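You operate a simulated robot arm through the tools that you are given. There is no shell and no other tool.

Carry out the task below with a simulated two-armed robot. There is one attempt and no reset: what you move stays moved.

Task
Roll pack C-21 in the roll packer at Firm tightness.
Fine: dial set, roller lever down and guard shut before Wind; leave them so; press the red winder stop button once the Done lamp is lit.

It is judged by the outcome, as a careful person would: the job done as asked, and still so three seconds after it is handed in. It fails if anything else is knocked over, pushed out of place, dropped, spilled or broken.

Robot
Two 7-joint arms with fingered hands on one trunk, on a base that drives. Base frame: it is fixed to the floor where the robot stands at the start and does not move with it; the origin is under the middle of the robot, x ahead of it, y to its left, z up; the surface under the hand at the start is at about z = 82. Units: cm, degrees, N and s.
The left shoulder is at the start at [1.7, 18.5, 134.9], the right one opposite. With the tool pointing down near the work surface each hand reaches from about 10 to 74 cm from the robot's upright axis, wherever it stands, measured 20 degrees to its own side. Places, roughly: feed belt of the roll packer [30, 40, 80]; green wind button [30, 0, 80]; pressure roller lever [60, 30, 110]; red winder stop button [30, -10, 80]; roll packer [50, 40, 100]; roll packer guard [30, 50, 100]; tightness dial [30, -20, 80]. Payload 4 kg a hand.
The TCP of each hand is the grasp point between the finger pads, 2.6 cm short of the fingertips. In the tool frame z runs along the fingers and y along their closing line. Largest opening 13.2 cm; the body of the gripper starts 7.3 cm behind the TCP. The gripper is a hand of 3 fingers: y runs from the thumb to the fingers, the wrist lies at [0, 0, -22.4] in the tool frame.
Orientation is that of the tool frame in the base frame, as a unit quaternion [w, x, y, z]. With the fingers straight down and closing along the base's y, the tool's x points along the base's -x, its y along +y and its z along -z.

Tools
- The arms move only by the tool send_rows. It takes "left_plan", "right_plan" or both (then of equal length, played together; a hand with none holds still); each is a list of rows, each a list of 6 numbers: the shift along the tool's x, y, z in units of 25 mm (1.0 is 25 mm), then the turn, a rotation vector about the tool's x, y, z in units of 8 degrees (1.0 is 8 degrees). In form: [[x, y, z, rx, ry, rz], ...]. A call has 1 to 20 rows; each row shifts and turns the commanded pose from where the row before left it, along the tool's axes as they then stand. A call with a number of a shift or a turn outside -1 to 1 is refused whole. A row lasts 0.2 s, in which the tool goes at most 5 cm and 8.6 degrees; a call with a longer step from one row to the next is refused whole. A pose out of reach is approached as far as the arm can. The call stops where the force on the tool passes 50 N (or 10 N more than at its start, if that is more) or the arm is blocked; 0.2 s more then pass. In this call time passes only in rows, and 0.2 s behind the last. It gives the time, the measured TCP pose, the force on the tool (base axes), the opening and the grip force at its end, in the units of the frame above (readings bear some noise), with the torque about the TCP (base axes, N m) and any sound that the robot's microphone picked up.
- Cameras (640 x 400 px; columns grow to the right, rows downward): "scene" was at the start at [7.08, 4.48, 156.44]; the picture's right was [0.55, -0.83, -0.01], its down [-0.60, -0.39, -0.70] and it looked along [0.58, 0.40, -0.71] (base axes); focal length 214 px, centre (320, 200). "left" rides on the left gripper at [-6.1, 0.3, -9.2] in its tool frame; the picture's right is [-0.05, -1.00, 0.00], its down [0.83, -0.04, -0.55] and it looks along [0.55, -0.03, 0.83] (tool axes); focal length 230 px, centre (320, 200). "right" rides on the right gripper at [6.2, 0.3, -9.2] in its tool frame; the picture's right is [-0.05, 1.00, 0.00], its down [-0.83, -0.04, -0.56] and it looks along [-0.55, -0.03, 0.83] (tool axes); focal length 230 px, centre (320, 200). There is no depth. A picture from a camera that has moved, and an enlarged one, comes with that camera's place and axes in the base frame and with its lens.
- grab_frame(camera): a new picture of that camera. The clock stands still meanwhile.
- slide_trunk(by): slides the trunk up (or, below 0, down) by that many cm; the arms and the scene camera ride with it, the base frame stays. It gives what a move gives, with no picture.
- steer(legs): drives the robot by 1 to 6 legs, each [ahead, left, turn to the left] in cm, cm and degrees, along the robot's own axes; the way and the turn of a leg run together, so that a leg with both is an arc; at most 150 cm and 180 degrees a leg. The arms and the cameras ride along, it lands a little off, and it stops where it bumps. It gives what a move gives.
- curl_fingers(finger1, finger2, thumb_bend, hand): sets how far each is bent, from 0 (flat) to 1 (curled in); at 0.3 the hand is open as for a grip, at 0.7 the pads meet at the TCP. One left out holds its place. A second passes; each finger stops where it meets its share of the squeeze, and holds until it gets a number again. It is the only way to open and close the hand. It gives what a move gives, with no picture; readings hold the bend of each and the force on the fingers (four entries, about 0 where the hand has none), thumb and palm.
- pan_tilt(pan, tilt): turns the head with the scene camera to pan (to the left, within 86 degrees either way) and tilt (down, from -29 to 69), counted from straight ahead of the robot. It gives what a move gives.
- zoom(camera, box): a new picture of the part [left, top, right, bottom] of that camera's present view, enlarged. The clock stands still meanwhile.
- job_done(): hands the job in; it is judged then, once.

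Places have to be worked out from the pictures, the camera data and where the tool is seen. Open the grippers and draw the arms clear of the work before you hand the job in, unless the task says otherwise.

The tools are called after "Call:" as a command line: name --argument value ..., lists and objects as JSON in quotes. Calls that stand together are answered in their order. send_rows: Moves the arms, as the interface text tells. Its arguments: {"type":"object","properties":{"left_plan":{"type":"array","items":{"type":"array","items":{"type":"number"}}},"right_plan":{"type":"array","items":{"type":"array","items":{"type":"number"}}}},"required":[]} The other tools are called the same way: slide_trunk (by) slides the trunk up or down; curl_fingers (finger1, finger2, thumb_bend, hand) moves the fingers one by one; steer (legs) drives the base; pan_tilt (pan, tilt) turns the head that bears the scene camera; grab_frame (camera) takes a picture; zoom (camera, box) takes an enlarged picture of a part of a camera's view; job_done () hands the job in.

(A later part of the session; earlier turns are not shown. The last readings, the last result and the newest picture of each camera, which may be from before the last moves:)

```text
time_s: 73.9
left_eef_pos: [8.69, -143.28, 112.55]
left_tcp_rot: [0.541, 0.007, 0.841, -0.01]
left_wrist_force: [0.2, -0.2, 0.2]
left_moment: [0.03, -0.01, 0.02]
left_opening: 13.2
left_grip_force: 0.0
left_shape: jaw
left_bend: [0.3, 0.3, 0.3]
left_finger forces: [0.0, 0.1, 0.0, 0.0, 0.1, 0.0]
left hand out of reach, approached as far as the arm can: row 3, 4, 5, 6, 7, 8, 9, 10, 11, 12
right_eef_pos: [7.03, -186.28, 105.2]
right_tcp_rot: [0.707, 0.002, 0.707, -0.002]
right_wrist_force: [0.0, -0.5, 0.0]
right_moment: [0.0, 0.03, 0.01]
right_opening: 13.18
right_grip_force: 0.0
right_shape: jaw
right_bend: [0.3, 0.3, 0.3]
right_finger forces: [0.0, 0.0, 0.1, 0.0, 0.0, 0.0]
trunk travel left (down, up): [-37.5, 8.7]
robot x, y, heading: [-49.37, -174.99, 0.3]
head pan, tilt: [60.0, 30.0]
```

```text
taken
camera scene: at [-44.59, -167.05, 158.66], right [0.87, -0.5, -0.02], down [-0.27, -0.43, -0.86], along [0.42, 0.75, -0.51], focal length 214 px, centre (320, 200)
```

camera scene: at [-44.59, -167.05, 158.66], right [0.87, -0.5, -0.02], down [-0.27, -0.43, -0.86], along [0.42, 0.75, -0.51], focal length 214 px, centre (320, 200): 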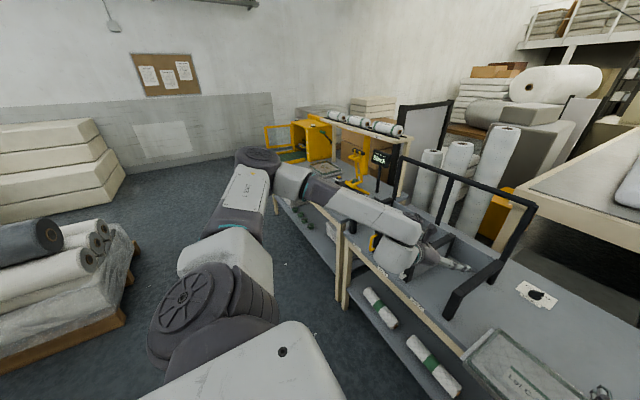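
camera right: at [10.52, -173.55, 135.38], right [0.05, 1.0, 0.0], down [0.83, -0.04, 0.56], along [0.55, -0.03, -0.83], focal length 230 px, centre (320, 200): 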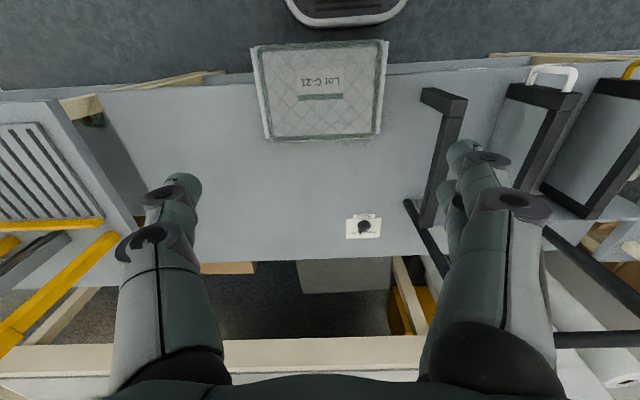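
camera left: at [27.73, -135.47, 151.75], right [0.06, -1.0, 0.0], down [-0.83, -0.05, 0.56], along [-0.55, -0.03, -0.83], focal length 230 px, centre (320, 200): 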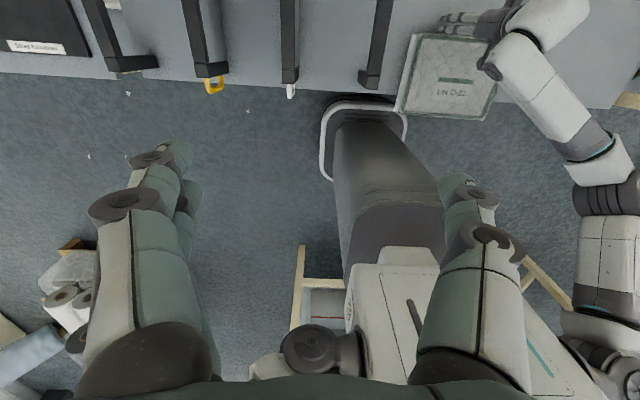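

I'll bring the left hand back to a mirrored version of the pose from which the right hand pitched successfully (about 36 ahead, 11.5 to the side, z≈126, pointing down).

Call:
send_rows --left_plan '[[-0.099, -0.66, -0.852, 0, 0.68, 0], [-0.019, -0.66, -0.857, 0, 0.68, 0], [0.063, -0.66, -0.855, 0, 0.68, 0], [0.144, -0.66, -0.845, 0, 0.68, 0], [0.224, -0.66, -0.828, 0, 0.68, 0], [0.301, -0.66, -0.803, 0, 0.68, 0], [0.377, -0.66, -0.77, 0, 0.68, 0], [0.448, -0.66, -0.731, 0, 0.68, 0], [0.516, -0.66, -0.685, 0, 0.68, 0], [0.578, -0.66, -0.633, 0, 0.68, 0], [0.636, -0.66, -0.575, 0, 0.68, 0], [0.688, -0.66, -0.512, 0, 0.68, 0]]'

Call:
pan_tilt --pan 20 --tilt 40

Call:
grab_frame --camera "scene"

```text
time_s: 76.5
left_eef_pos: [-13.63, -162.54, 125.98]
left_tcp_rot: [0.002, 0.01, 1.0, -0.004]
left_wrist_force: [0.0, 0.1, 0.2]
left_moment: [0.0, 0.0, -0.02]
left_opening: 13.23
left_grip_force: 0.1
left_shape: jaw
left_bend: [0.3, 0.3, 0.3]
left_finger forces: [0.0, 0.0, 0.1, 0.0, 0.0, 0.1]
right_eef_pos: [7.14, -186.26, 105.2]
right_tcp_rot: [0.707, 0.002, 0.707, -0.002]
right_wrist_force: [-0.1, -0.4, 0.7]
right_moment: [0.01, 0.01, 0.02]
right_opening: 13.21
right_grip_force: 0.0
right_shape: jaw
right_bend: [0.3, 0.3, 0.3]
right_finger forces: [0.0, 0.1, 0.1, 0.1, 0.1, 0.0]
trunk travel left (down, up): [-37.5, 8.7]
robot x, y, heading: [-49.08, -175.01, 0.2]
head pan, tilt: [60.0, 30.0]
```

```text
time_s: 77.6
left_eef_pos: [-13.63, -162.58, 125.98]
left_tcp_rot: [0.003, 0.011, 1.0, -0.005]
left_wrist_force: [0.1, -0.6, -0.6]
left_moment: [-0.02, 0.0, 0.02]
left_opening: 13.18
left_grip_force: 0.0
left_shape: jaw
left_bend: [0.3, 0.3, 0.3]
left_finger forces: [0.0, 0.0, 0.0, 0.1, 0.0, 0.1]
right_eef_pos: [7.0, -186.27, 105.28]
right_tcp_rot: [0.707, 0.001, 0.707, -0.001]
right_wrist_force: [-0.7, -0.1, 0.3]
right_moment: [0.03, 0.01, 0.0]
right_opening: 13.22
right_grip_force: 0.1
right_shape: jaw
right_bend: [0.3, 0.3, 0.3]
right_finger forces: [0.0, 0.0, 0.0, 0.0, 0.0, 0.0]
trunk travel left (down, up): [-37.5, 8.7]
robot x, y, heading: [-49.33, -175.02, 0.3]
head pan, tilt: [20.0, 40.0]
```

```text
taken
camera scene: at [-41.15, -171.98, 157.06], right [0.35, -0.94, -0.01], down [-0.62, -0.22, -0.75], along [0.71, 0.26, -0.66], focal length 214 px, centre (320, 200)
```

scene: 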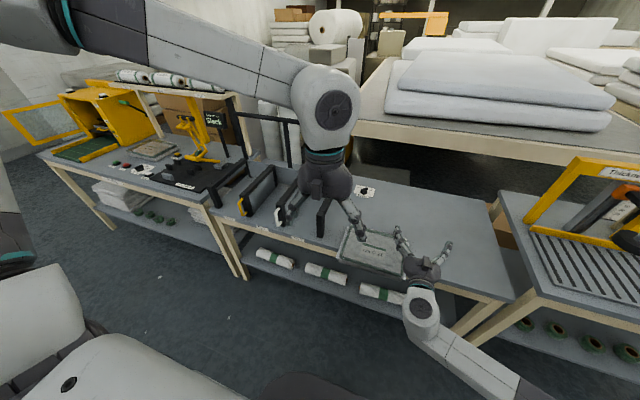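

Now I'll repeat the pitch sequence for the left hand from this mirrored pose.

Call:
send_rows --left_plan '[[-0.68, 0, 0.7, 0, -0.9375, 0], [-0.583, 0, 0.783, 0, -0.9375, 0], [-0.476, 0, 0.852, 0, -0.9375, 0], [-0.36, 0, 0.907, 0, -0.9375, 0], [-0.239, 0, 0.946, 0, -0.9375, 0], [-0.113, 0, 0.969, 0, -0.9375, 0], [0.014, 0, 0.976, 0, -0.9375, 0], [0.141, 0, 0.965, 0, -0.9375, 0], [0.266, 0, 0.939, 0, -0.9375, 0], [0.387, 0, 0.896, 0, -0.9375, 0], [0.5, 0, 0.838, 0, -0.9375, 0], [0.605, 0, 0.765, 0, -0.9375, 0]]'

Call:
grab_frame --camera "scene"

```text
time_s: 80.2
left_eef_pos: [5.46, -161.1, 125.54]
left_tcp_rot: [0.676, -0.006, 0.737, 0.002]
left_wrist_force: [-0.2, 0.6, -0.2]
left_moment: [-0.04, 0.03, -0.01]
left_opening: 13.19
left_grip_force: 0.0
left_shape: jaw
left_bend: [0.3, 0.3, 0.3]
left_finger forces: [0.0, 0.1, 0.0, 0.1, 0.0, 0.1]
left hand out of reach, approached as far as the arm can: row 9, 10, 11, 12
right_eef_pos: [7.04, -186.2, 105.23]
right_tcp_rot: [0.707, 0.002, 0.707, -0.002]
right_wrist_force: [0.2, -0.3, 0.0]
right_moment: [0.0, 0.02, 0.03]
right_opening: 13.15
right_grip_force: 0.2
right_shape: jaw
right_bend: [0.3, 0.3, 0.3]
right_finger forces: [0.1, 0.0, 0.0, 0.0, 0.1, 0.1]
trunk travel left (down, up): [-37.5, 8.7]
robot x, y, heading: [-49.4, -174.87, 0.5]
head pan, tilt: [20.0, 40.0]
```

```text
taken
camera scene: at [-41.22, -171.96, 157.07], right [0.34, -0.94, -0.01], down [-0.62, -0.22, -0.75], along [0.71, 0.26, -0.66], focal length 214 px, centre (320, 200)
```

scene: 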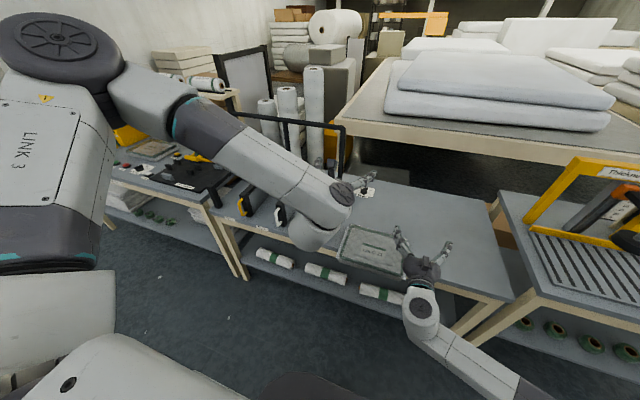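

The left arm keeps its raised elbow, so I'll first try the grip with the right hand alone. I'll roll the right hand 90° in place so the thumb is on top and the two fingers are below.

Call:
send_rows --right_plan '[[0, 0, -0.1, 0, 0, -0.9375], [0, 0, -0.1, 0, 0, -0.9375], [0, 0, -0.1, 0, 0, -0.9375], [0, 0, -0.1, 0, 0, -0.9375], [0, 0, -0.1, 0, 0, -0.9375], [0, 0, -0.1, 0, 0, -0.9375], [0, 0, -0.1, 0, 0, -0.9375], [0, 0, -0.1, 0, 0, -0.9375], [0, 0, -0.1, 0, 0, -0.9375], [0, 0, -0.1, 0, 0, -0.9375], [0, 0, -0.1, 0, 0, -0.9375], [0, 0, -0.1, 0, 0, -0.9375]]'

Call:
pan_tilt --pan -10 --tilt 45

Call:
grab_frame --camera "scene"

Call:
grab_frame --camera "right"

```text
time_s: 82.8
left_eef_pos: [5.49, -161.19, 125.44]
left_tcp_rot: [0.675, -0.005, 0.737, 0.001]
left_wrist_force: [0.1, 0.6, 0.3]
left_moment: [0.01, 0.0, -0.01]
left_opening: 13.19
left_grip_force: 0.0
left_shape: jaw
left_bend: [0.3, 0.3, 0.3]
left_finger forces: [0.0, 0.0, 0.0, 0.1, 0.0, 0.0]
right_eef_pos: [4.08, -186.27, 105.29]
right_tcp_rot: [-0.499, 0.499, -0.5, 0.501]
right_wrist_force: [-0.3, 0.1, 0.9]
right_moment: [-0.01, 0.0, -0.01]
right_opening: 13.18
right_grip_force: 0.1
right_shape: jaw
right_bend: [0.3, 0.3, 0.3]
right_finger forces: [0.0, 0.0, 0.0, 0.0, 0.1, 0.0]
trunk travel left (down, up): [-37.5, 8.7]
robot x, y, heading: [-49.47, -174.83, 0.2]
head pan, tilt: [20.0, 40.0]
```

```text
time_s: 83.7
left_eef_pos: [5.52, -161.15, 125.49]
left_tcp_rot: [0.676, -0.005, 0.737, 0.001]
left_wrist_force: [-0.1, -0.5, -0.7]
left_moment: [0.02, -0.03, 0.02]
left_opening: 13.21
left_grip_force: 0.0
left_shape: jaw
left_bend: [0.3, 0.3, 0.3]
left_finger forces: [0.0, 0.0, 0.0, 0.1, 0.0, 0.0]
right_eef_pos: [4.1, -186.3, 105.27]
right_tcp_rot: [-0.499, 0.499, -0.501, 0.501]
right_wrist_force: [0.1, -0.4, 0.4]
right_moment: [-0.02, -0.04, -0.02]
right_opening: 13.18
right_grip_force: 0.1
right_shape: jaw
right_bend: [0.3, 0.3, 0.3]
right_finger forces: [0.1, 0.1, 0.0, 0.1, 0.1, 0.0]
trunk travel left (down, up): [-37.5, 8.7]
robot x, y, heading: [-49.69, -174.73, 0.0]
head pan, tilt: [-10.0, 45.0]
```

```text
taken
camera scene: at [-41.13, -176.28, 156.33], right [-0.17, -0.99, 0.0], down [-0.71, 0.12, -0.69], along [0.68, -0.12, -0.72], focal length 214 px, centre (320, 200)
```

scene: 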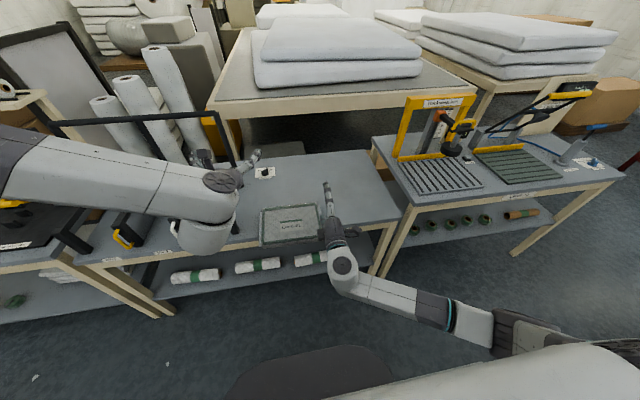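

```text
taken
camera right: at [-5.15, -192.45, 104.81], right [0.0, 0.05, -1.0], down [-0.55, 0.83, 0.04], along [0.83, 0.55, 0.03], focal length 230 px, centre (320, 200)
```

right: 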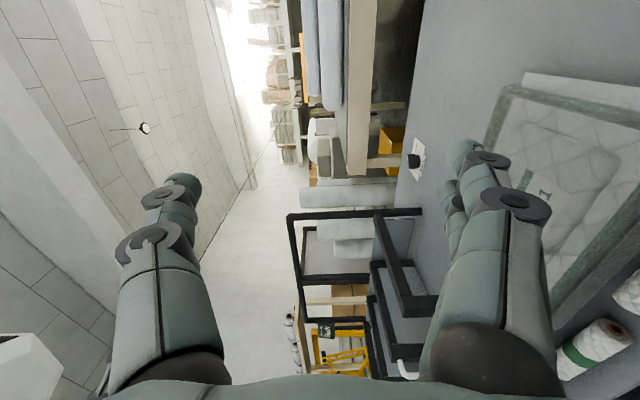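

Thumb is on top now. I'll move the right hand to the pack's middle (y≈-174.5) and down in front of it to about z≈84, then check alignment.

Call:
send_rows --right_plan '[[-0.944, 0.5, -0.1, 0, 0, 0], [-0.944, 0.5, -0.1, 0, 0, 0], [-0.944, 0.5, -0.1, 0, 0, 0], [-0.944, 0.5, -0.1, 0, 0, 0], [-0.944, 0.5, 0, 0, 0, 0], [0, 0.85, 0, 0, 0, 0], [0, 0.85, 0, 0, 0, 0], [0, 0.85, 0, 0, 0, 0], [0, 0.85, 0, 0, 0, 0], [0, 0.85, 0, 0, 0, 0], [0, 0.85, 0, 0, 0, 0], [0, 0.85, 0, 0, 0, 0]]'

Call:
grab_frame --camera "right"

Call:
grab_frame --camera "scene"

```text
time_s: 86.3
left_eef_pos: [5.63, -161.16, 125.41]
left_tcp_rot: [0.676, -0.005, 0.737, 0.001]
left_wrist_force: [-0.6, -0.6, 0.6]
left_moment: [-0.01, 0.02, 0.01]
left_opening: 13.18
left_grip_force: 0.1
left_shape: jaw
left_bend: [0.3, 0.3, 0.3]
left_finger forces: [0.0, 0.0, 0.0, 0.1, 0.0, 0.1]
right_eef_pos: [3.3, -174.52, 84.17]
right_tcp_rot: [-0.499, 0.499, -0.501, 0.501]
right_wrist_force: [-0.4, 0.6, 0.6]
right_moment: [0.03, 0.02, 0.04]
right_opening: 13.19
right_grip_force: 0.0
right_shape: jaw
right_bend: [0.3, 0.3, 0.3]
right_finger forces: [0.0, 0.0, 0.0, 0.0, 0.0, 0.1]
trunk travel left (down, up): [-37.5, 8.7]
robot x, y, heading: [-49.37, -174.91, 0.1]
head pan, tilt: [-10.0, 45.0]
```

```text
taken
camera right: at [-5.94, -180.69, 83.71], right [0.0, 0.05, -1.0], down [-0.55, 0.83, 0.04], along [0.83, 0.55, 0.03], focal length 230 px, centre (320, 200)
```

right: 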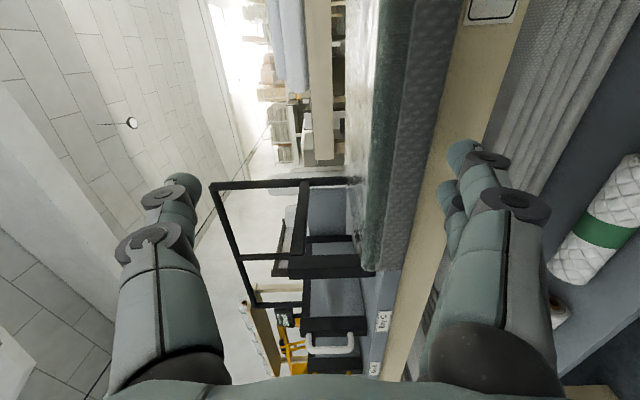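

```text
taken
camera scene: at [-41.09, -176.27, 156.33], right [-0.17, -0.99, 0.0], down [-0.71, 0.12, -0.69], along [0.68, -0.12, -0.72], focal length 214 px, centre (320, 200)
```

scene: 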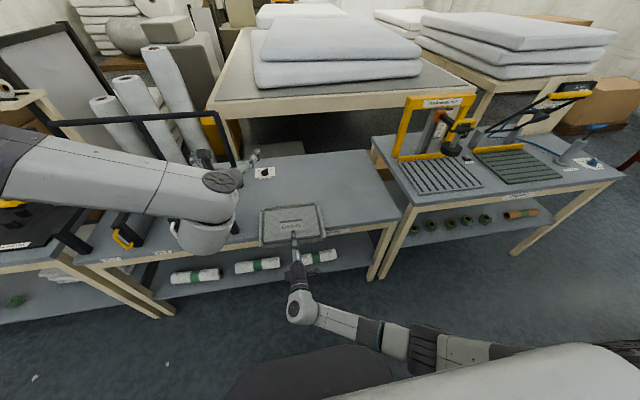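

The pack's front spans z≈76.3–80.3, so I'll part-close the hand to about 6–7 cm and centre it at z≈78.3.

Call:
curl_fingers --hand "right" --finger1 0.48 --finger2 0.48 --thumb_bend 0.48

Call:
send_rows --right_plan '[[0, 0.8, 0, 0, 0, 0], [0, 0.8, 0, 0, 0, 0], [0, 0.75, 0, 0, 0, 0]]'

Call:
grab_frame --camera "right"

```text
time_s: 87.3
left_eef_pos: [5.46, -161.06, 125.45]
left_tcp_rot: [0.675, -0.006, 0.738, 0.002]
left_wrist_force: [-0.5, -0.6, 0.0]
left_moment: [-0.01, -0.02, -0.03]
left_opening: 13.19
left_grip_force: 0.0
left_shape: jaw
left_bend: [0.3, 0.3, 0.3]
left_finger forces: [0.0, 0.0, 0.1, 0.0, 0.1, 0.0]
right_eef_pos: [3.24, -174.59, 84.18]
right_tcp_rot: [-0.499, 0.499, -0.501, 0.501]
right_wrist_force: [-0.2, -0.2, -0.3]
right_moment: [0.01, 0.02, 0.01]
right_opening: 7.52
right_grip_force: 0.2
right_shape: fingers
right_bend: [0.48, 0.48, 0.48]
right_finger forces: [0.0, 0.0, 0.0, 0.1, 0.0, 0.0]
trunk travel left (down, up): [-37.5, 8.7]
robot x, y, heading: [-49.36, -174.65, 0.2]
head pan, tilt: [-10.0, 45.0]
```

```text
time_s: 88.1
left_eef_pos: [5.51, -161.04, 125.47]
left_tcp_rot: [0.676, -0.004, 0.737, 0.0]
left_wrist_force: [0.0, -1.0, 0.5]
left_moment: [0.01, -0.05, 0.0]
left_opening: 13.19
left_grip_force: 0.0
left_shape: jaw
left_bend: [0.3, 0.3, 0.3]
left_finger forces: [0.0, 0.1, 0.0, 0.1, 0.0, 0.0]
right_eef_pos: [3.27, -174.54, 78.3]
right_tcp_rot: [-0.499, 0.499, -0.501, 0.502]
right_wrist_force: [-0.4, -0.6, -0.5]
right_moment: [0.02, -0.03, -0.03]
right_opening: 7.51
right_grip_force: 0.1
right_shape: fingers
right_bend: [0.48, 0.48, 0.48]
right_finger forces: [0.0, 0.0, 0.0, 0.0, 0.1, 0.0]
trunk travel left (down, up): [-37.5, 8.7]
robot x, y, heading: [-49.44, -174.68, 0.1]
head pan, tilt: [-10.0, 45.0]
```

```text
taken
camera right: at [-6.03, -180.67, 77.86], right [0.0, 0.05, -1.0], down [-0.55, 0.83, 0.04], along [0.83, 0.55, 0.03], focal length 230 px, centre (320, 200)
```

right: 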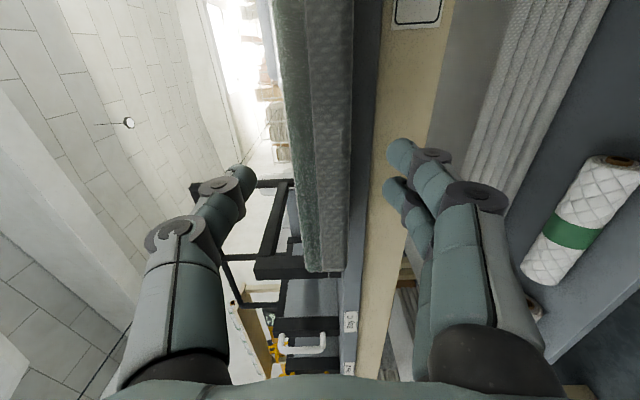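

The hand straddles the pack's edge with clearance on both sides. I'll advance 10 cm so the pads are about 3–4 cm deep on the overhang.

Call:
send_rows --right_plan '[[0, 0, 0.5, 0, 0, 0], [0, 0, 0.5, 0, 0, 0], [0, 0, 0.5, 0, 0, 0], [0, 0, 0.5, 0, 0, 0], [0, 0, 0.5, 0, 0, 0], [0, 0, 0.5, 0, 0, 0], [0, 0, 0.5, 0, 0, 0], [0, 0, 0.5, 0, 0, 0]]'

Call:
grab_frame --camera "right"

Call:
zoom --camera "scene" --box '[220, 180, 380, 340]'

```text
time_s: 90.1
left_eef_pos: [5.68, -161.33, 125.3]
left_tcp_rot: [0.675, -0.005, 0.738, 0.001]
left_wrist_force: [-0.4, 0.1, 0.5]
left_moment: [-0.01, 0.0, -0.02]
left_opening: 13.22
left_grip_force: 0.0
left_shape: jaw
left_bend: [0.3, 0.3, 0.3]
left_finger forces: [0.1, 0.0, 0.1, 0.0, 0.0, 0.1]
right_eef_pos: [11.2, -177.62, 78.11]
right_tcp_rot: [-0.487, 0.502, -0.497, 0.514]
right_wrist_force: [-0.8, 0.0, -0.5]
right_moment: [0.01, 0.03, 0.01]
right_opening: 7.49
right_grip_force: 0.1
right_shape: fingers
right_bend: [0.48, 0.48, 0.48]
right_finger forces: [0.0, 0.0, 0.0, 0.1, 0.1, 0.0]
right hand out of reach, approached as far as the arm can: row 6, 7, 8
trunk travel left (down, up): [-37.5, 8.7]
robot x, y, heading: [-49.7, -175.1, 0.1]
head pan, tilt: [-10.0, 45.0]
stopped in row 8 (right hand): the arm was blocked; the commanded pose is now the measured one
```

```text
taken
camera right: at [1.81, -183.63, 77.85], right [0.0, 0.02, -1.0], down [-0.54, 0.84, 0.01], along [0.84, 0.54, 0.01], focal length 230 px, centre (320, 200)
```

right: 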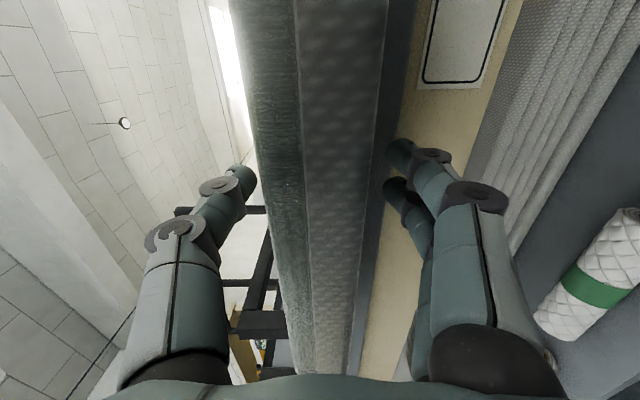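

```text
2.50 times, centred on (300, 260) of scene
camera zoom: at [-41.1, -176.32, 156.33], right [-0.17, -0.99, 0.0], down [-0.71, 0.12, -0.69], along [0.68, -0.12, -0.72], focal length 536 px, centre (370, 50)
```

zoom: 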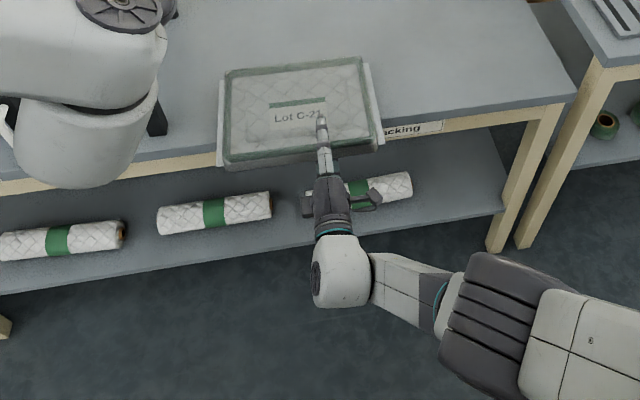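

The arm ran out of reach at x≈11 and drifted 3 cm sideways. I'll retract, re-centre, and drive the base forward about 9 cm for a more comfortable reach.

Call:
send_rows --right_plan '[[0, 0, -0.8, 0, -0.04, 0.058], [0, 0, -0.8, 0, -0.04, 0.058], [0, 0, -0.8, 0, -0.04, 0.058], [0, 0, -0.8, 0, -0.04, 0.058], [-0.62, 0, -0.2, 0, 0, 0], [-0.62, 0, -0.2, 0, 0, 0]]'

Call:
steer --legs '[[8, 0, 0]]'

Call:
grab_frame --camera "right"

Call:
zoom --camera "scene" --box '[220, 180, 380, 340]'

```text
time_s: 91.5
left_eef_pos: [5.6, -161.19, 125.5]
left_tcp_rot: [0.676, -0.005, 0.737, 0.001]
left_wrist_force: [-0.4, -1.1, 0.1]
left_moment: [-0.01, 0.0, 0.01]
left_opening: 13.2
left_grip_force: 0.1
left_shape: jaw
left_bend: [0.3, 0.3, 0.3]
left_finger forces: [0.0, 0.1, 0.0, 0.1, 0.0, 0.1]
right_eef_pos: [1.9, -174.2, 78.03]
right_tcp_rot: [0.501, -0.5, 0.5, -0.499]
right_wrist_force: [-0.1, -0.7, -0.5]
right_moment: [0.01, -0.01, 0.0]
right_opening: 7.51
right_grip_force: 0.1
right_shape: fingers
right_bend: [0.48, 0.48, 0.48]
right_finger forces: [0.0, 0.0, 0.0, 0.0, 0.1, 0.1]
trunk travel left (down, up): [-37.5, 8.7]
robot x, y, heading: [-49.4, -174.38, 0.3]
head pan, tilt: [-10.0, 45.0]
```

```text
time_s: 92.6
left_eef_pos: [13.45, -161.11, 125.49]
left_tcp_rot: [0.676, -0.004, 0.737, 0.0]
left_wrist_force: [-0.4, 0.4, -0.6]
left_moment: [-0.03, 0.0, 0.0]
left_opening: 13.18
left_grip_force: 0.1
left_shape: jaw
left_bend: [0.3, 0.3, 0.3]
left_finger forces: [0.0, 0.1, 0.1, 0.0, 0.1, 0.0]
right_eef_pos: [9.74, -174.09, 78.13]
right_tcp_rot: [0.502, -0.5, 0.499, -0.498]
right_wrist_force: [-1.1, -0.1, 0.4]
right_moment: [-0.01, 0.01, 0.01]
right_opening: 7.49
right_grip_force: 0.1
right_shape: fingers
right_bend: [0.48, 0.48, 0.48]
right_finger forces: [0.0, 0.1, 0.1, 0.0, 0.0, 0.1]
trunk travel left (down, up): [-37.5, 8.7]
robot x, y, heading: [-41.04, -174.88, 0.0]
head pan, tilt: [-10.0, 45.0]
```

```text
taken
camera right: at [0.59, -180.36, 77.65], right [0.0, 0.05, -1.0], down [-0.56, 0.83, 0.04], along [0.83, 0.56, 0.03], focal length 230 px, centre (320, 200)
```

right: 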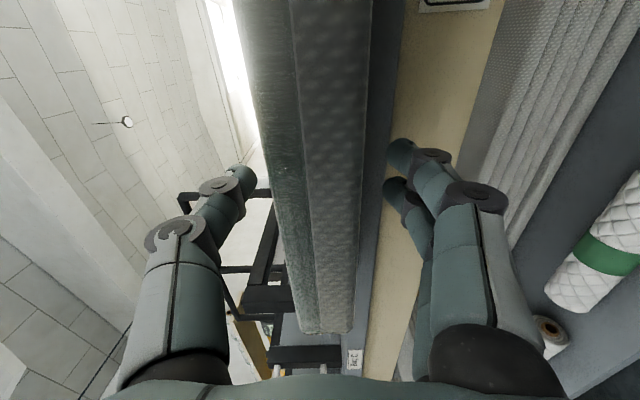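

```text
2.50 times, centred on (300, 260) of scene
camera zoom: at [-33.33, -176.25, 156.35], right [-0.17, -0.99, 0.0], down [-0.71, 0.12, -0.69], along [0.68, -0.12, -0.72], focal length 536 px, centre (370, 50)
```

zoom: 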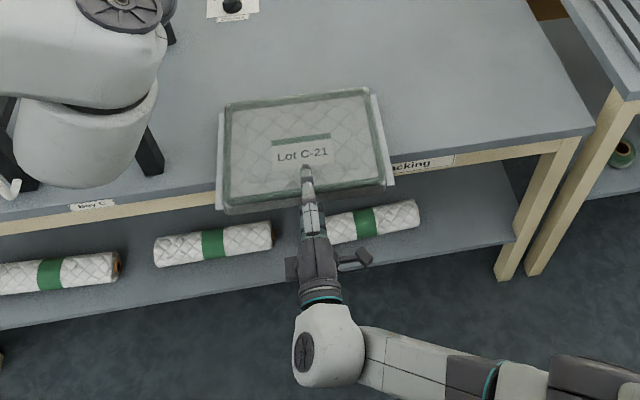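

The hand is now level and centred at x≈9.7. I'll advance 3.7 cm more onto the overhang.

Call:
send_rows --right_plan '[[0, 0, 0.4, 0, 0, 0], [0, 0, 0.4, 0, 0, 0], [0, 0, 0.4, 0, 0, 0], [0, 0, 0.3, 0, 0, 0]]'

Call:
grab_frame --camera "right"

Call:
zoom --camera "scene" --box '[240, 200, 360, 300]'

```text
time_s: 93.6
left_eef_pos: [13.39, -161.1, 125.46]
left_tcp_rot: [0.675, -0.005, 0.737, 0.0]
left_wrist_force: [0.4, 0.8, -0.6]
left_moment: [-0.03, -0.02, 0.01]
left_opening: 13.2
left_grip_force: 0.1
left_shape: jaw
left_bend: [0.3, 0.3, 0.3]
left_finger forces: [0.0, 0.0, 0.1, 0.1, 0.0, 0.1]
right_eef_pos: [13.53, -174.15, 78.05]
right_tcp_rot: [0.502, -0.5, 0.499, -0.499]
right_wrist_force: [-1.4, -0.2, 0.2]
right_moment: [-0.06, 0.1, 0.01]
right_opening: 7.55
right_grip_force: 0.9
right_shape: fingers
right_bend: [0.48, 0.48, 0.48]
right_finger forces: [1.2, 0.6, 0.0, 0.1, 0.0, 0.0]
trunk travel left (down, up): [-37.5, 8.7]
robot x, y, heading: [-41.11, -174.54, -0.1]
head pan, tilt: [-10.0, 45.0]
```

```text
taken
camera right: at [4.35, -180.25, 77.64], right [0.0, 0.05, -1.0], down [-0.56, 0.83, 0.04], along [0.83, 0.56, 0.03], focal length 230 px, centre (320, 200)
```

right: 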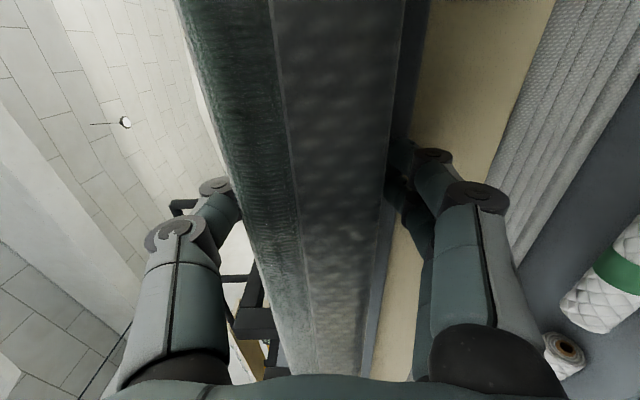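

```text
4.00 times, centred on (300, 250) of scene
camera zoom: at [-33.32, -176.24, 156.34], right [-0.17, -0.99, 0.0], down [-0.71, 0.12, -0.69], along [0.68, -0.12, -0.72], focal length 858 px, centre (400, 0)
```

zoom: 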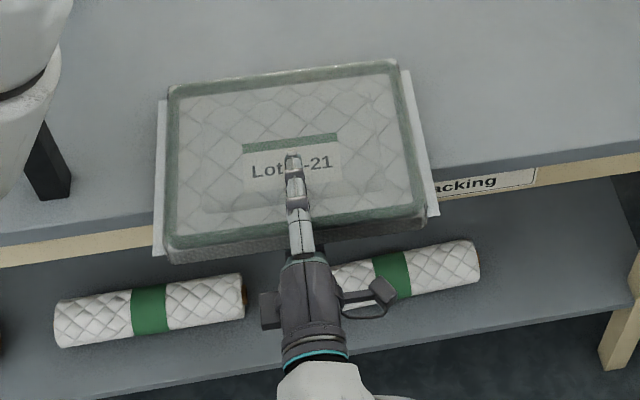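

The lower fingertips barely touch something (about 1 N), likely the bench edge. I'll back off 4 mm and then close the grip.

Call:
send_rows --right_plan '[[0, 0, -0.16, 0, 0, 0]]'

Call:
curl_fingers --hand "right" --finger1 0.75 --finger2 0.75 --thumb_bend 0.75

Call:
grab_frame --camera "right"

Call:
zoom --camera "scene" --box '[240, 200, 360, 300]'

```text
time_s: 94.0
left_eef_pos: [13.48, -161.19, 125.31]
left_tcp_rot: [0.677, -0.004, 0.736, 0.0]
left_wrist_force: [-0.3, 0.4, -0.2]
left_moment: [-0.02, 0.0, -0.02]
left_opening: 13.21
left_grip_force: 0.0
left_shape: jaw
left_bend: [0.3, 0.3, 0.3]
left_finger forces: [0.0, 0.0, 0.0, 0.0, 0.1, 0.1]
right_eef_pos: [13.17, -174.06, 78.03]
right_tcp_rot: [0.502, -0.5, 0.5, -0.499]
right_wrist_force: [0.1, -0.3, 0.1]
right_moment: [-0.02, 0.02, -0.02]
right_opening: 7.5
right_grip_force: 0.0
right_shape: fingers
right_bend: [0.48, 0.48, 0.48]
right_finger forces: [0.0, 0.0, 0.1, 0.0, 0.0, 0.1]
trunk travel left (down, up): [-37.5, 8.7]
robot x, y, heading: [-41.62, -175.09, 0.3]
head pan, tilt: [-10.0, 45.0]
```

```text
time_s: 95.0
left_eef_pos: [13.55, -161.17, 125.46]
left_tcp_rot: [0.675, -0.006, 0.737, 0.002]
left_wrist_force: [-0.1, 0.2, 0.0]
left_moment: [-0.01, 0.01, -0.02]
left_opening: 13.2
left_grip_force: 0.0
left_shape: jaw
left_bend: [0.3, 0.3, 0.3]
left_finger forces: [0.1, 0.1, 0.0, 0.0, 0.0, 0.0]
right_eef_pos: [13.22, -174.09, 77.93]
right_tcp_rot: [0.502, -0.499, 0.5, -0.499]
right_wrist_force: [0.2, 0.7, 0.4]
right_moment: [0.01, 0.0, 0.02]
right_opening: 4.04
right_grip_force: 22.2
right_shape: fingers
right_bend: [0.59, 0.59, 0.63]
right_finger forces: [11.0, 11.0, 0.0, 0.0, 22.6, 0.0]
trunk travel left (down, up): [-37.5, 8.7]
robot x, y, heading: [-41.32, -174.9, 0.2]
head pan, tilt: [-10.0, 45.0]
```

```text
taken
camera right: at [4.0, -180.27, 77.63], right [0.0, 0.05, -1.0], down [-0.56, 0.83, 0.04], along [0.83, 0.56, 0.03], focal length 230 px, centre (320, 200)
```

right: 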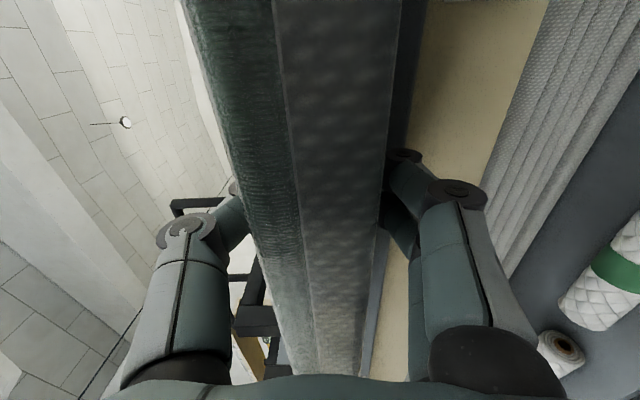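

```text
4.00 times, centred on (300, 250) of scene
camera zoom: at [-33.13, -176.25, 156.33], right [-0.17, -0.99, 0.0], down [-0.71, 0.12, -0.69], along [0.68, -0.12, -0.72], focal length 858 px, centre (400, 0)
```

zoom: 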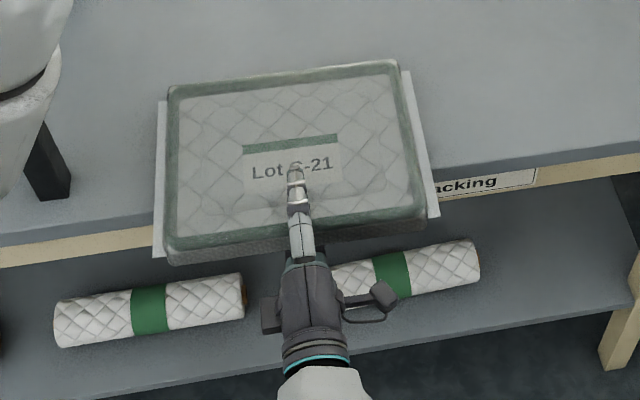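

The grip holds at 22 N with a 4 cm opening. I'll lift gently by about 1.5 cm and check force and picture for slip or droop.

Call:
send_rows --right_plan '[[0, -0.2, 0, 0, 0, 0], [0, -0.2, 0, 0, 0, 0], [0, -0.2, 0, 0, 0, 0]]'

Call:
zoom --camera "scene" --box '[240, 200, 360, 300]'

Call:
grab_frame --camera "right"

```text
time_s: 95.8
left_eef_pos: [13.47, -161.14, 125.42]
left_tcp_rot: [0.675, -0.005, 0.737, 0.001]
left_wrist_force: [0.4, -0.4, 0.0]
left_moment: [0.0, -0.01, 0.0]
left_opening: 13.16
left_grip_force: 0.0
left_shape: jaw
left_bend: [0.3, 0.3, 0.3]
left_finger forces: [0.0, 0.1, 0.1, 0.0, 0.0, 0.0]
right_eef_pos: [13.24, -174.06, 79.44]
right_tcp_rot: [0.501, -0.501, 0.499, -0.499]
right_wrist_force: [0.6, 0.5, -0.5]
right_moment: [0.02, 0.09, 0.04]
right_opening: 4.04
right_grip_force: 22.5
right_shape: fingers
right_bend: [0.59, 0.59, 0.63]
right_finger forces: [11.6, 11.6, 0.0, 0.1, 22.1, 0.1]
trunk travel left (down, up): [-37.5, 8.7]
robot x, y, heading: [-41.27, -174.86, 0.1]
head pan, tilt: [-10.0, 45.0]
```

```text
4.00 times, centred on (300, 250) of scene
camera zoom: at [-33.1, -176.26, 156.33], right [-0.17, -0.99, 0.0], down [-0.71, 0.12, -0.69], along [0.68, -0.12, -0.72], focal length 858 px, centre (400, 0)
```

zoom: 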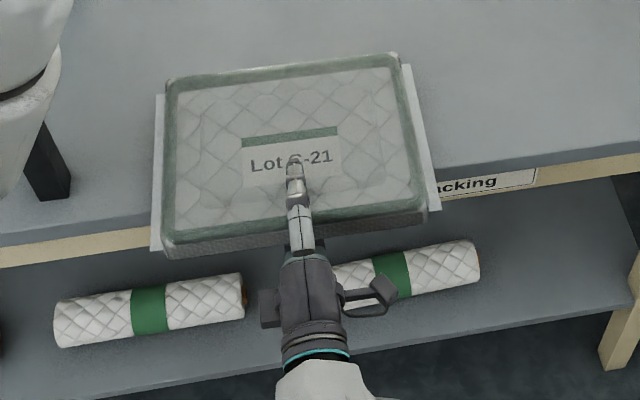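

```text
taken
camera right: at [3.98, -180.32, 79.02], right [0.0, 0.05, -1.0], down [-0.56, 0.83, 0.05], along [0.83, 0.56, 0.03], focal length 230 px, centre (320, 200)
```

right: 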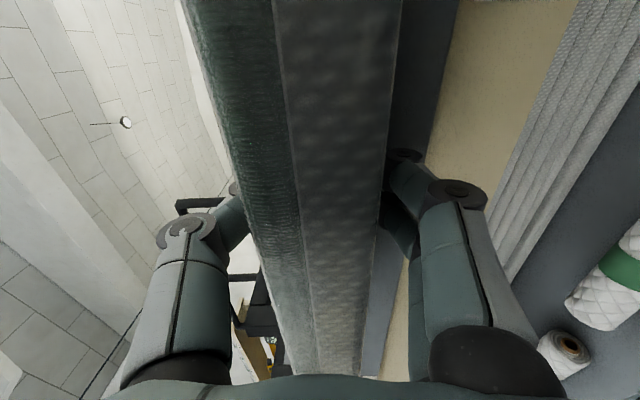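

The pack follows rigidly and is light (about 1–2 N). I'll lift it another 8.5 cm.

Call:
send_rows --right_plan '[[0, -0.4, 0, 0, 0, 0], [0, -0.5, 0, 0, 0, 0], [0, -0.5, 0, 0, 0, 0], [0, -0.5, 0, 0, 0, 0], [0, -0.5, 0, 0, 0, 0], [0, -0.5, 0, 0, 0, 0], [0, -0.5, 0, 0, 0, 0]]'

Call:
grab_frame --camera "scene"

Call:
grab_frame --camera "right"

```text
time_s: 97.4
left_eef_pos: [13.43, -161.18, 125.47]
left_tcp_rot: [0.676, -0.005, 0.737, 0.001]
left_wrist_force: [0.6, 0.3, 0.2]
left_moment: [0.01, 0.04, 0.04]
left_opening: 13.22
left_grip_force: 0.1
left_shape: jaw
left_bend: [0.3, 0.3, 0.3]
left_finger forces: [0.0, 0.0, 0.0, 0.0, 0.0, 0.1]
right_eef_pos: [13.37, -174.21, 87.94]
right_tcp_rot: [0.501, -0.501, 0.5, -0.499]
right_wrist_force: [0.3, -0.2, -0.6]
right_moment: [0.01, 0.07, -0.02]
right_opening: 4.01
right_grip_force: 22.4
right_shape: fingers
right_bend: [0.59, 0.59, 0.63]
right_finger forces: [11.5, 11.6, 0.1, 0.0, 22.2, 0.0]
trunk travel left (down, up): [-37.5, 8.7]
robot x, y, heading: [-41.4, -174.7, 0.3]
head pan, tilt: [-10.0, 45.0]
```

```text
taken
camera scene: at [-33.12, -176.26, 156.33], right [-0.17, -0.99, 0.0], down [-0.71, 0.12, -0.69], along [0.68, -0.12, -0.72], focal length 214 px, centre (320, 200)
```

scene: 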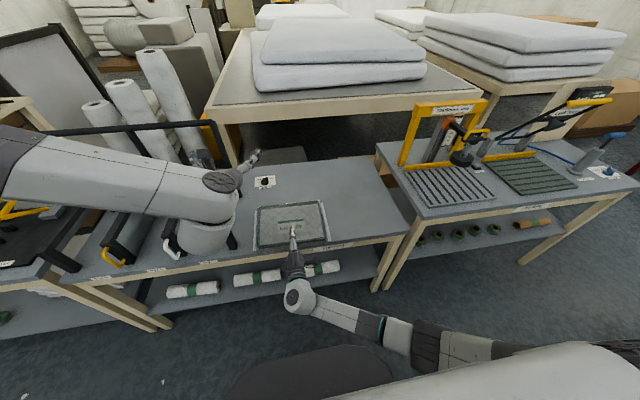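

```text
taken
camera right: at [4.07, -180.39, 87.59], right [0.0, 0.05, -1.0], down [-0.56, 0.83, 0.04], along [0.83, 0.56, 0.03], focal length 230 px, centre (320, 200)
```

right: 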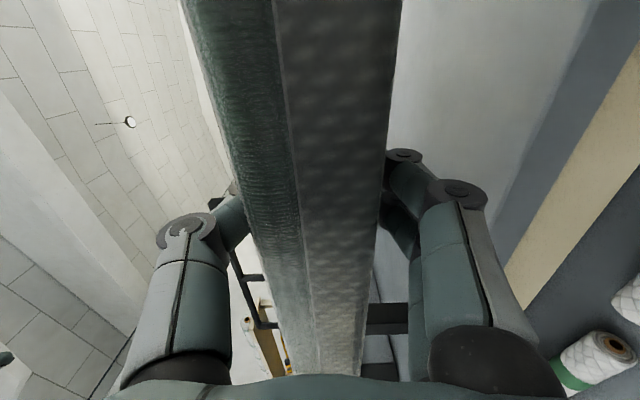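

The pack is held well (it weighs under 1 N). Before driving I'll bring the left hand back up to pointing down and out of the way.

Call:
send_rows --left_plan '[[-0.484, 0.55, -0.775, 0, 0.96, 0], [-0.372, 0.55, -0.835, 0, 0.96, 0], [-0.26, 0.55, -0.876, 0, 0.96, 0], [-0.144, 0.55, -0.903, 0, 0.96, 0], [-0.016, 0.55, -0.914, 0, 0.96, 0], [0.102, 0.55, -0.909, 0, 0.96, 0], [0.221, 0.55, -0.886, 0, 0.96, 0], [0.343, 0.55, -0.847, 0, 0.96, 0], [0.449, 0.55, -0.796, 0, 0.96, 0], [0.55, 0.55, -0.73, 0, 0.96, 0], [0.647, 0.55, -0.646, 0, 0.96, 0]]'

Call:
pan_tilt --pan 20 --tilt 45

Call:
grab_frame --camera "scene"

```text
time_s: 99.8
left_eef_pos: [-6.69, -146.03, 140.42]
left_tcp_rot: [0.004, -0.004, 1.0, -0.004]
left_wrist_force: [0.0, 0.2, -0.8]
left_moment: [0.0, -0.01, -0.02]
left_opening: 13.19
left_grip_force: 0.0
left_shape: jaw
left_bend: [0.3, 0.3, 0.3]
left_finger forces: [0.1, 0.1, 0.1, 0.0, 0.1, 0.1]
right_eef_pos: [13.27, -174.15, 88.13]
right_tcp_rot: [0.501, -0.5, 0.499, -0.499]
right_wrist_force: [-1.0, 0.9, -1.0]
right_moment: [0.01, 0.05, -0.03]
right_opening: 4.02
right_grip_force: 22.2
right_shape: fingers
right_bend: [0.59, 0.59, 0.63]
right_finger forces: [11.6, 11.6, 0.0, 0.1, 22.1, 0.1]
trunk travel left (down, up): [-37.5, 8.7]
robot x, y, heading: [-41.74, -174.95, 0.1]
head pan, tilt: [-10.0, 45.0]
```

```text
time_s: 100.7
left_eef_pos: [-6.65, -146.03, 140.44]
left_tcp_rot: [0.005, -0.004, 1.0, -0.004]
left_wrist_force: [0.2, 0.2, 0.3]
left_moment: [0.04, -0.01, 0.02]
left_opening: 13.17
left_grip_force: 0.1
left_shape: jaw
left_bend: [0.3, 0.3, 0.3]
left_finger forces: [0.1, 0.0, 0.0, 0.0, 0.0, 0.0]
right_eef_pos: [13.38, -174.13, 88.0]
right_tcp_rot: [0.501, -0.501, 0.499, -0.499]
right_wrist_force: [0.1, 0.1, -0.5]
right_moment: [0.0, 0.03, 0.05]
right_opening: 4.01
right_grip_force: 22.3
right_shape: fingers
right_bend: [0.59, 0.59, 0.63]
right_finger forces: [11.5, 11.7, 0.1, 0.0, 22.1, 0.0]
trunk travel left (down, up): [-37.5, 8.7]
robot x, y, heading: [-41.08, -175.01, 0.3]
head pan, tilt: [20.0, 45.0]
```

```text
taken
camera scene: at [-33.49, -172.07, 156.34], right [0.34, -0.94, -0.01], down [-0.68, -0.24, -0.69], along [0.65, 0.24, -0.72], focal length 214 px, centre (320, 200)
```

scene: 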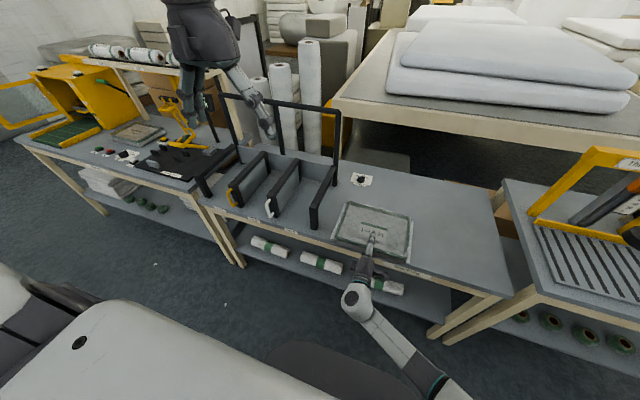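

Now I'll back off 23 cm so the pack clears the benches and drive left toward the roll packer, in two stages.

Call:
steer --legs '[[-23, 0, 0], [0, 100, 0]]'

Call:
grab_frame --camera "scene"

```text
time_s: 107.2
left_eef_pos: [-31.46, -47.43, 140.47]
left_tcp_rot: [0.005, -0.014, 1.0, -0.004]
left_wrist_force: [0.1, -0.9, 0.4]
left_moment: [-0.03, 0.0, 0.03]
left_opening: 13.18
left_grip_force: 0.1
left_shape: jaw
left_bend: [0.3, 0.3, 0.3]
left_finger forces: [0.0, 0.1, 0.1, 0.0, 0.1, 0.1]
right_eef_pos: [-11.05, -74.97, 88.07]
right_tcp_rot: [0.507, -0.505, 0.495, -0.493]
right_wrist_force: [-0.3, -0.4, -0.7]
right_moment: [0.01, 0.05, -0.03]
right_opening: 4.01
right_grip_force: 22.5
right_shape: fingers
right_bend: [0.59, 0.59, 0.63]
right_finger forces: [11.6, 11.6, 0.0, 0.1, 22.1, 0.0]
trunk travel left (down, up): [-37.5, 8.7]
robot x, y, heading: [-65.13, -76.72, 1.2]
head pan, tilt: [20.0, 45.0]
```

```text
taken
camera scene: at [-57.74, -73.94, 156.34], right [0.36, -0.93, -0.01], down [-0.67, -0.26, -0.69], along [0.64, 0.26, -0.72], focal length 214 px, centre (320, 200)
```

scene: 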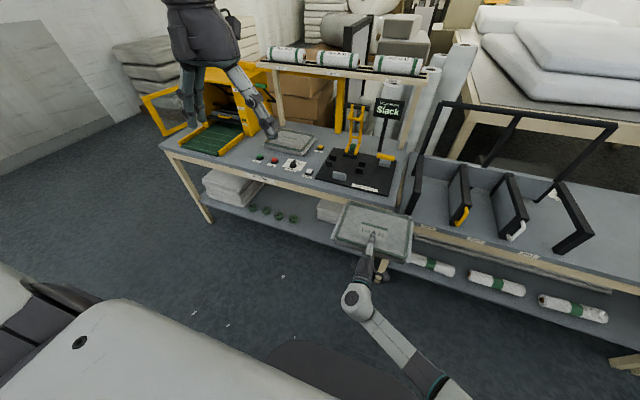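

All fine: heading is off by ~1.2°. I'll drive the remaining ~112 cm left with a small corrective turn.

Call:
steer --legs '[[0, 0, -1.2], [0, 110, 0]]'

Call:
pan_tilt --pan 15 --tilt 45

Call:
grab_frame --camera "scene"

Call:
grab_frame --camera "left"

```text
time_s: 113.2
left_eef_pos: [-31.16, 62.2, 140.48]
left_tcp_rot: [0.005, -0.003, 1.0, -0.002]
left_wrist_force: [-0.9, -0.2, 0.0]
left_moment: [0.0, -0.01, -0.01]
left_opening: 13.18
left_grip_force: 0.0
left_shape: jaw
left_bend: [0.3, 0.3, 0.3]
left_finger forces: [0.0, 0.0, 0.0, 0.1, 0.0, 0.0]
right_eef_pos: [-11.24, 34.11, 87.98]
right_tcp_rot: [0.501, -0.499, 0.501, -0.499]
right_wrist_force: [0.3, 0.3, -1.6]
right_moment: [0.03, 0.08, 0.0]
right_opening: 4.01
right_grip_force: 22.5
right_shape: fingers
right_bend: [0.59, 0.59, 0.63]
right_finger forces: [11.6, 11.6, 0.0, 0.0, 22.1, 0.1]
trunk travel left (down, up): [-37.5, 8.7]
robot x, y, heading: [-65.99, 33.61, -0.1]
head pan, tilt: [20.0, 45.0]
```

```text
time_s: 113.8
left_eef_pos: [-31.1, 62.34, 140.39]
left_tcp_rot: [0.004, -0.003, 1.0, -0.002]
left_wrist_force: [-0.8, 0.2, 0.0]
left_moment: [-0.03, 0.01, 0.02]
left_opening: 13.23
left_grip_force: 0.1
left_shape: jaw
left_bend: [0.3, 0.3, 0.3]
left_finger forces: [0.1, 0.0, 0.1, 0.1, 0.1, 0.0]
right_eef_pos: [-11.19, 34.18, 87.95]
right_tcp_rot: [0.501, -0.5, 0.5, -0.499]
right_wrist_force: [1.0, 0.1, -1.0]
right_moment: [-0.01, 0.1, 0.01]
right_opening: 4.01
right_grip_force: 22.8
right_shape: fingers
right_bend: [0.59, 0.59, 0.63]
right_finger forces: [11.7, 11.5, 0.1, 0.1, 22.0, 0.0]
trunk travel left (down, up): [-37.5, 8.7]
robot x, y, heading: [-65.79, 33.75, -0.1]
head pan, tilt: [15.0, 45.0]
```

```text
taken
camera scene: at [-57.74, 35.71, 156.33], right [0.26, -0.97, -0.01], down [-0.7, -0.18, -0.69], along [0.67, 0.18, -0.72], focal length 214 px, centre (320, 200)
```

scene: 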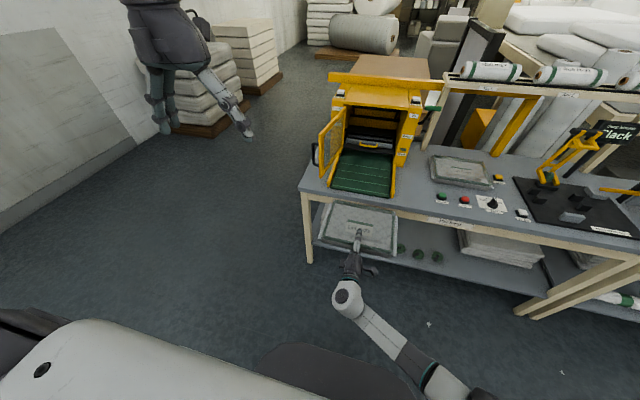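

```text
taken
camera left: at [-25.04, 62.88, 149.71], right [0.06, -1.0, 0.01], down [-0.84, -0.05, 0.55], along [-0.55, -0.04, -0.84], focal length 230 px, centre (320, 200)
```

left: 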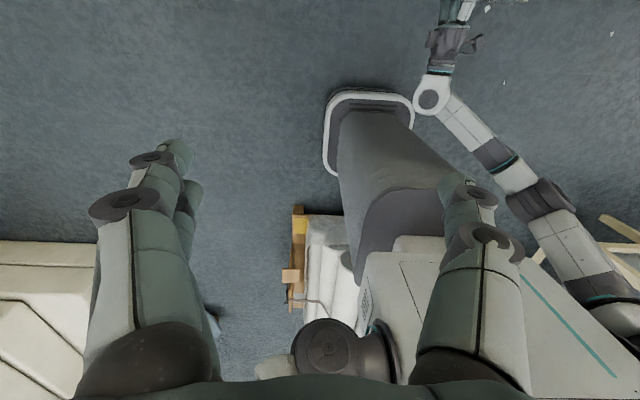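

The pack arrived in front of the packer. I'll zoom in to measure the belt's edges and rails precisely.

Call:
zoom --camera "scene" --box '[280, 60, 460, 260]'

Call:
zoom --camera "scene" --box '[300, 120, 420, 220]'

```text
2.00 times, centred on (370, 160) of scene
camera zoom: at [-57.74, 35.71, 156.33], right [0.26, -0.97, -0.01], down [-0.7, -0.18, -0.69], along [0.67, 0.18, -0.72], focal length 429 px, centre (220, 280)
```

zoom: 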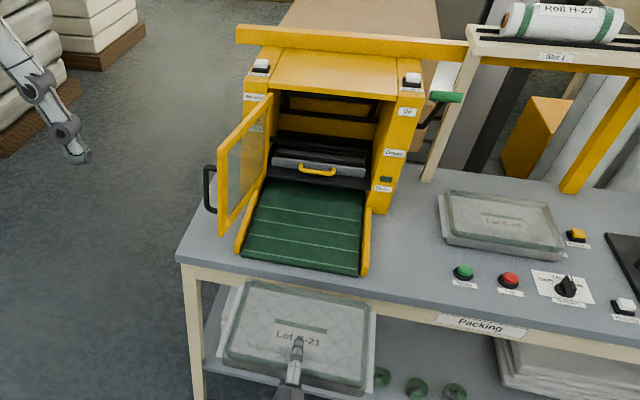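

```text
4.00 times, centred on (360, 170) of scene
camera zoom: at [-57.74, 35.71, 156.33], right [0.26, -0.97, -0.01], down [-0.7, -0.18, -0.69], along [0.67, 0.18, -0.72], focal length 858 px, centre (160, 320)
```

zoom: 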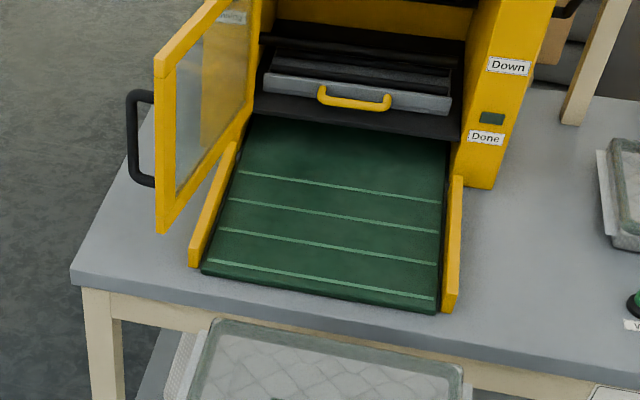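

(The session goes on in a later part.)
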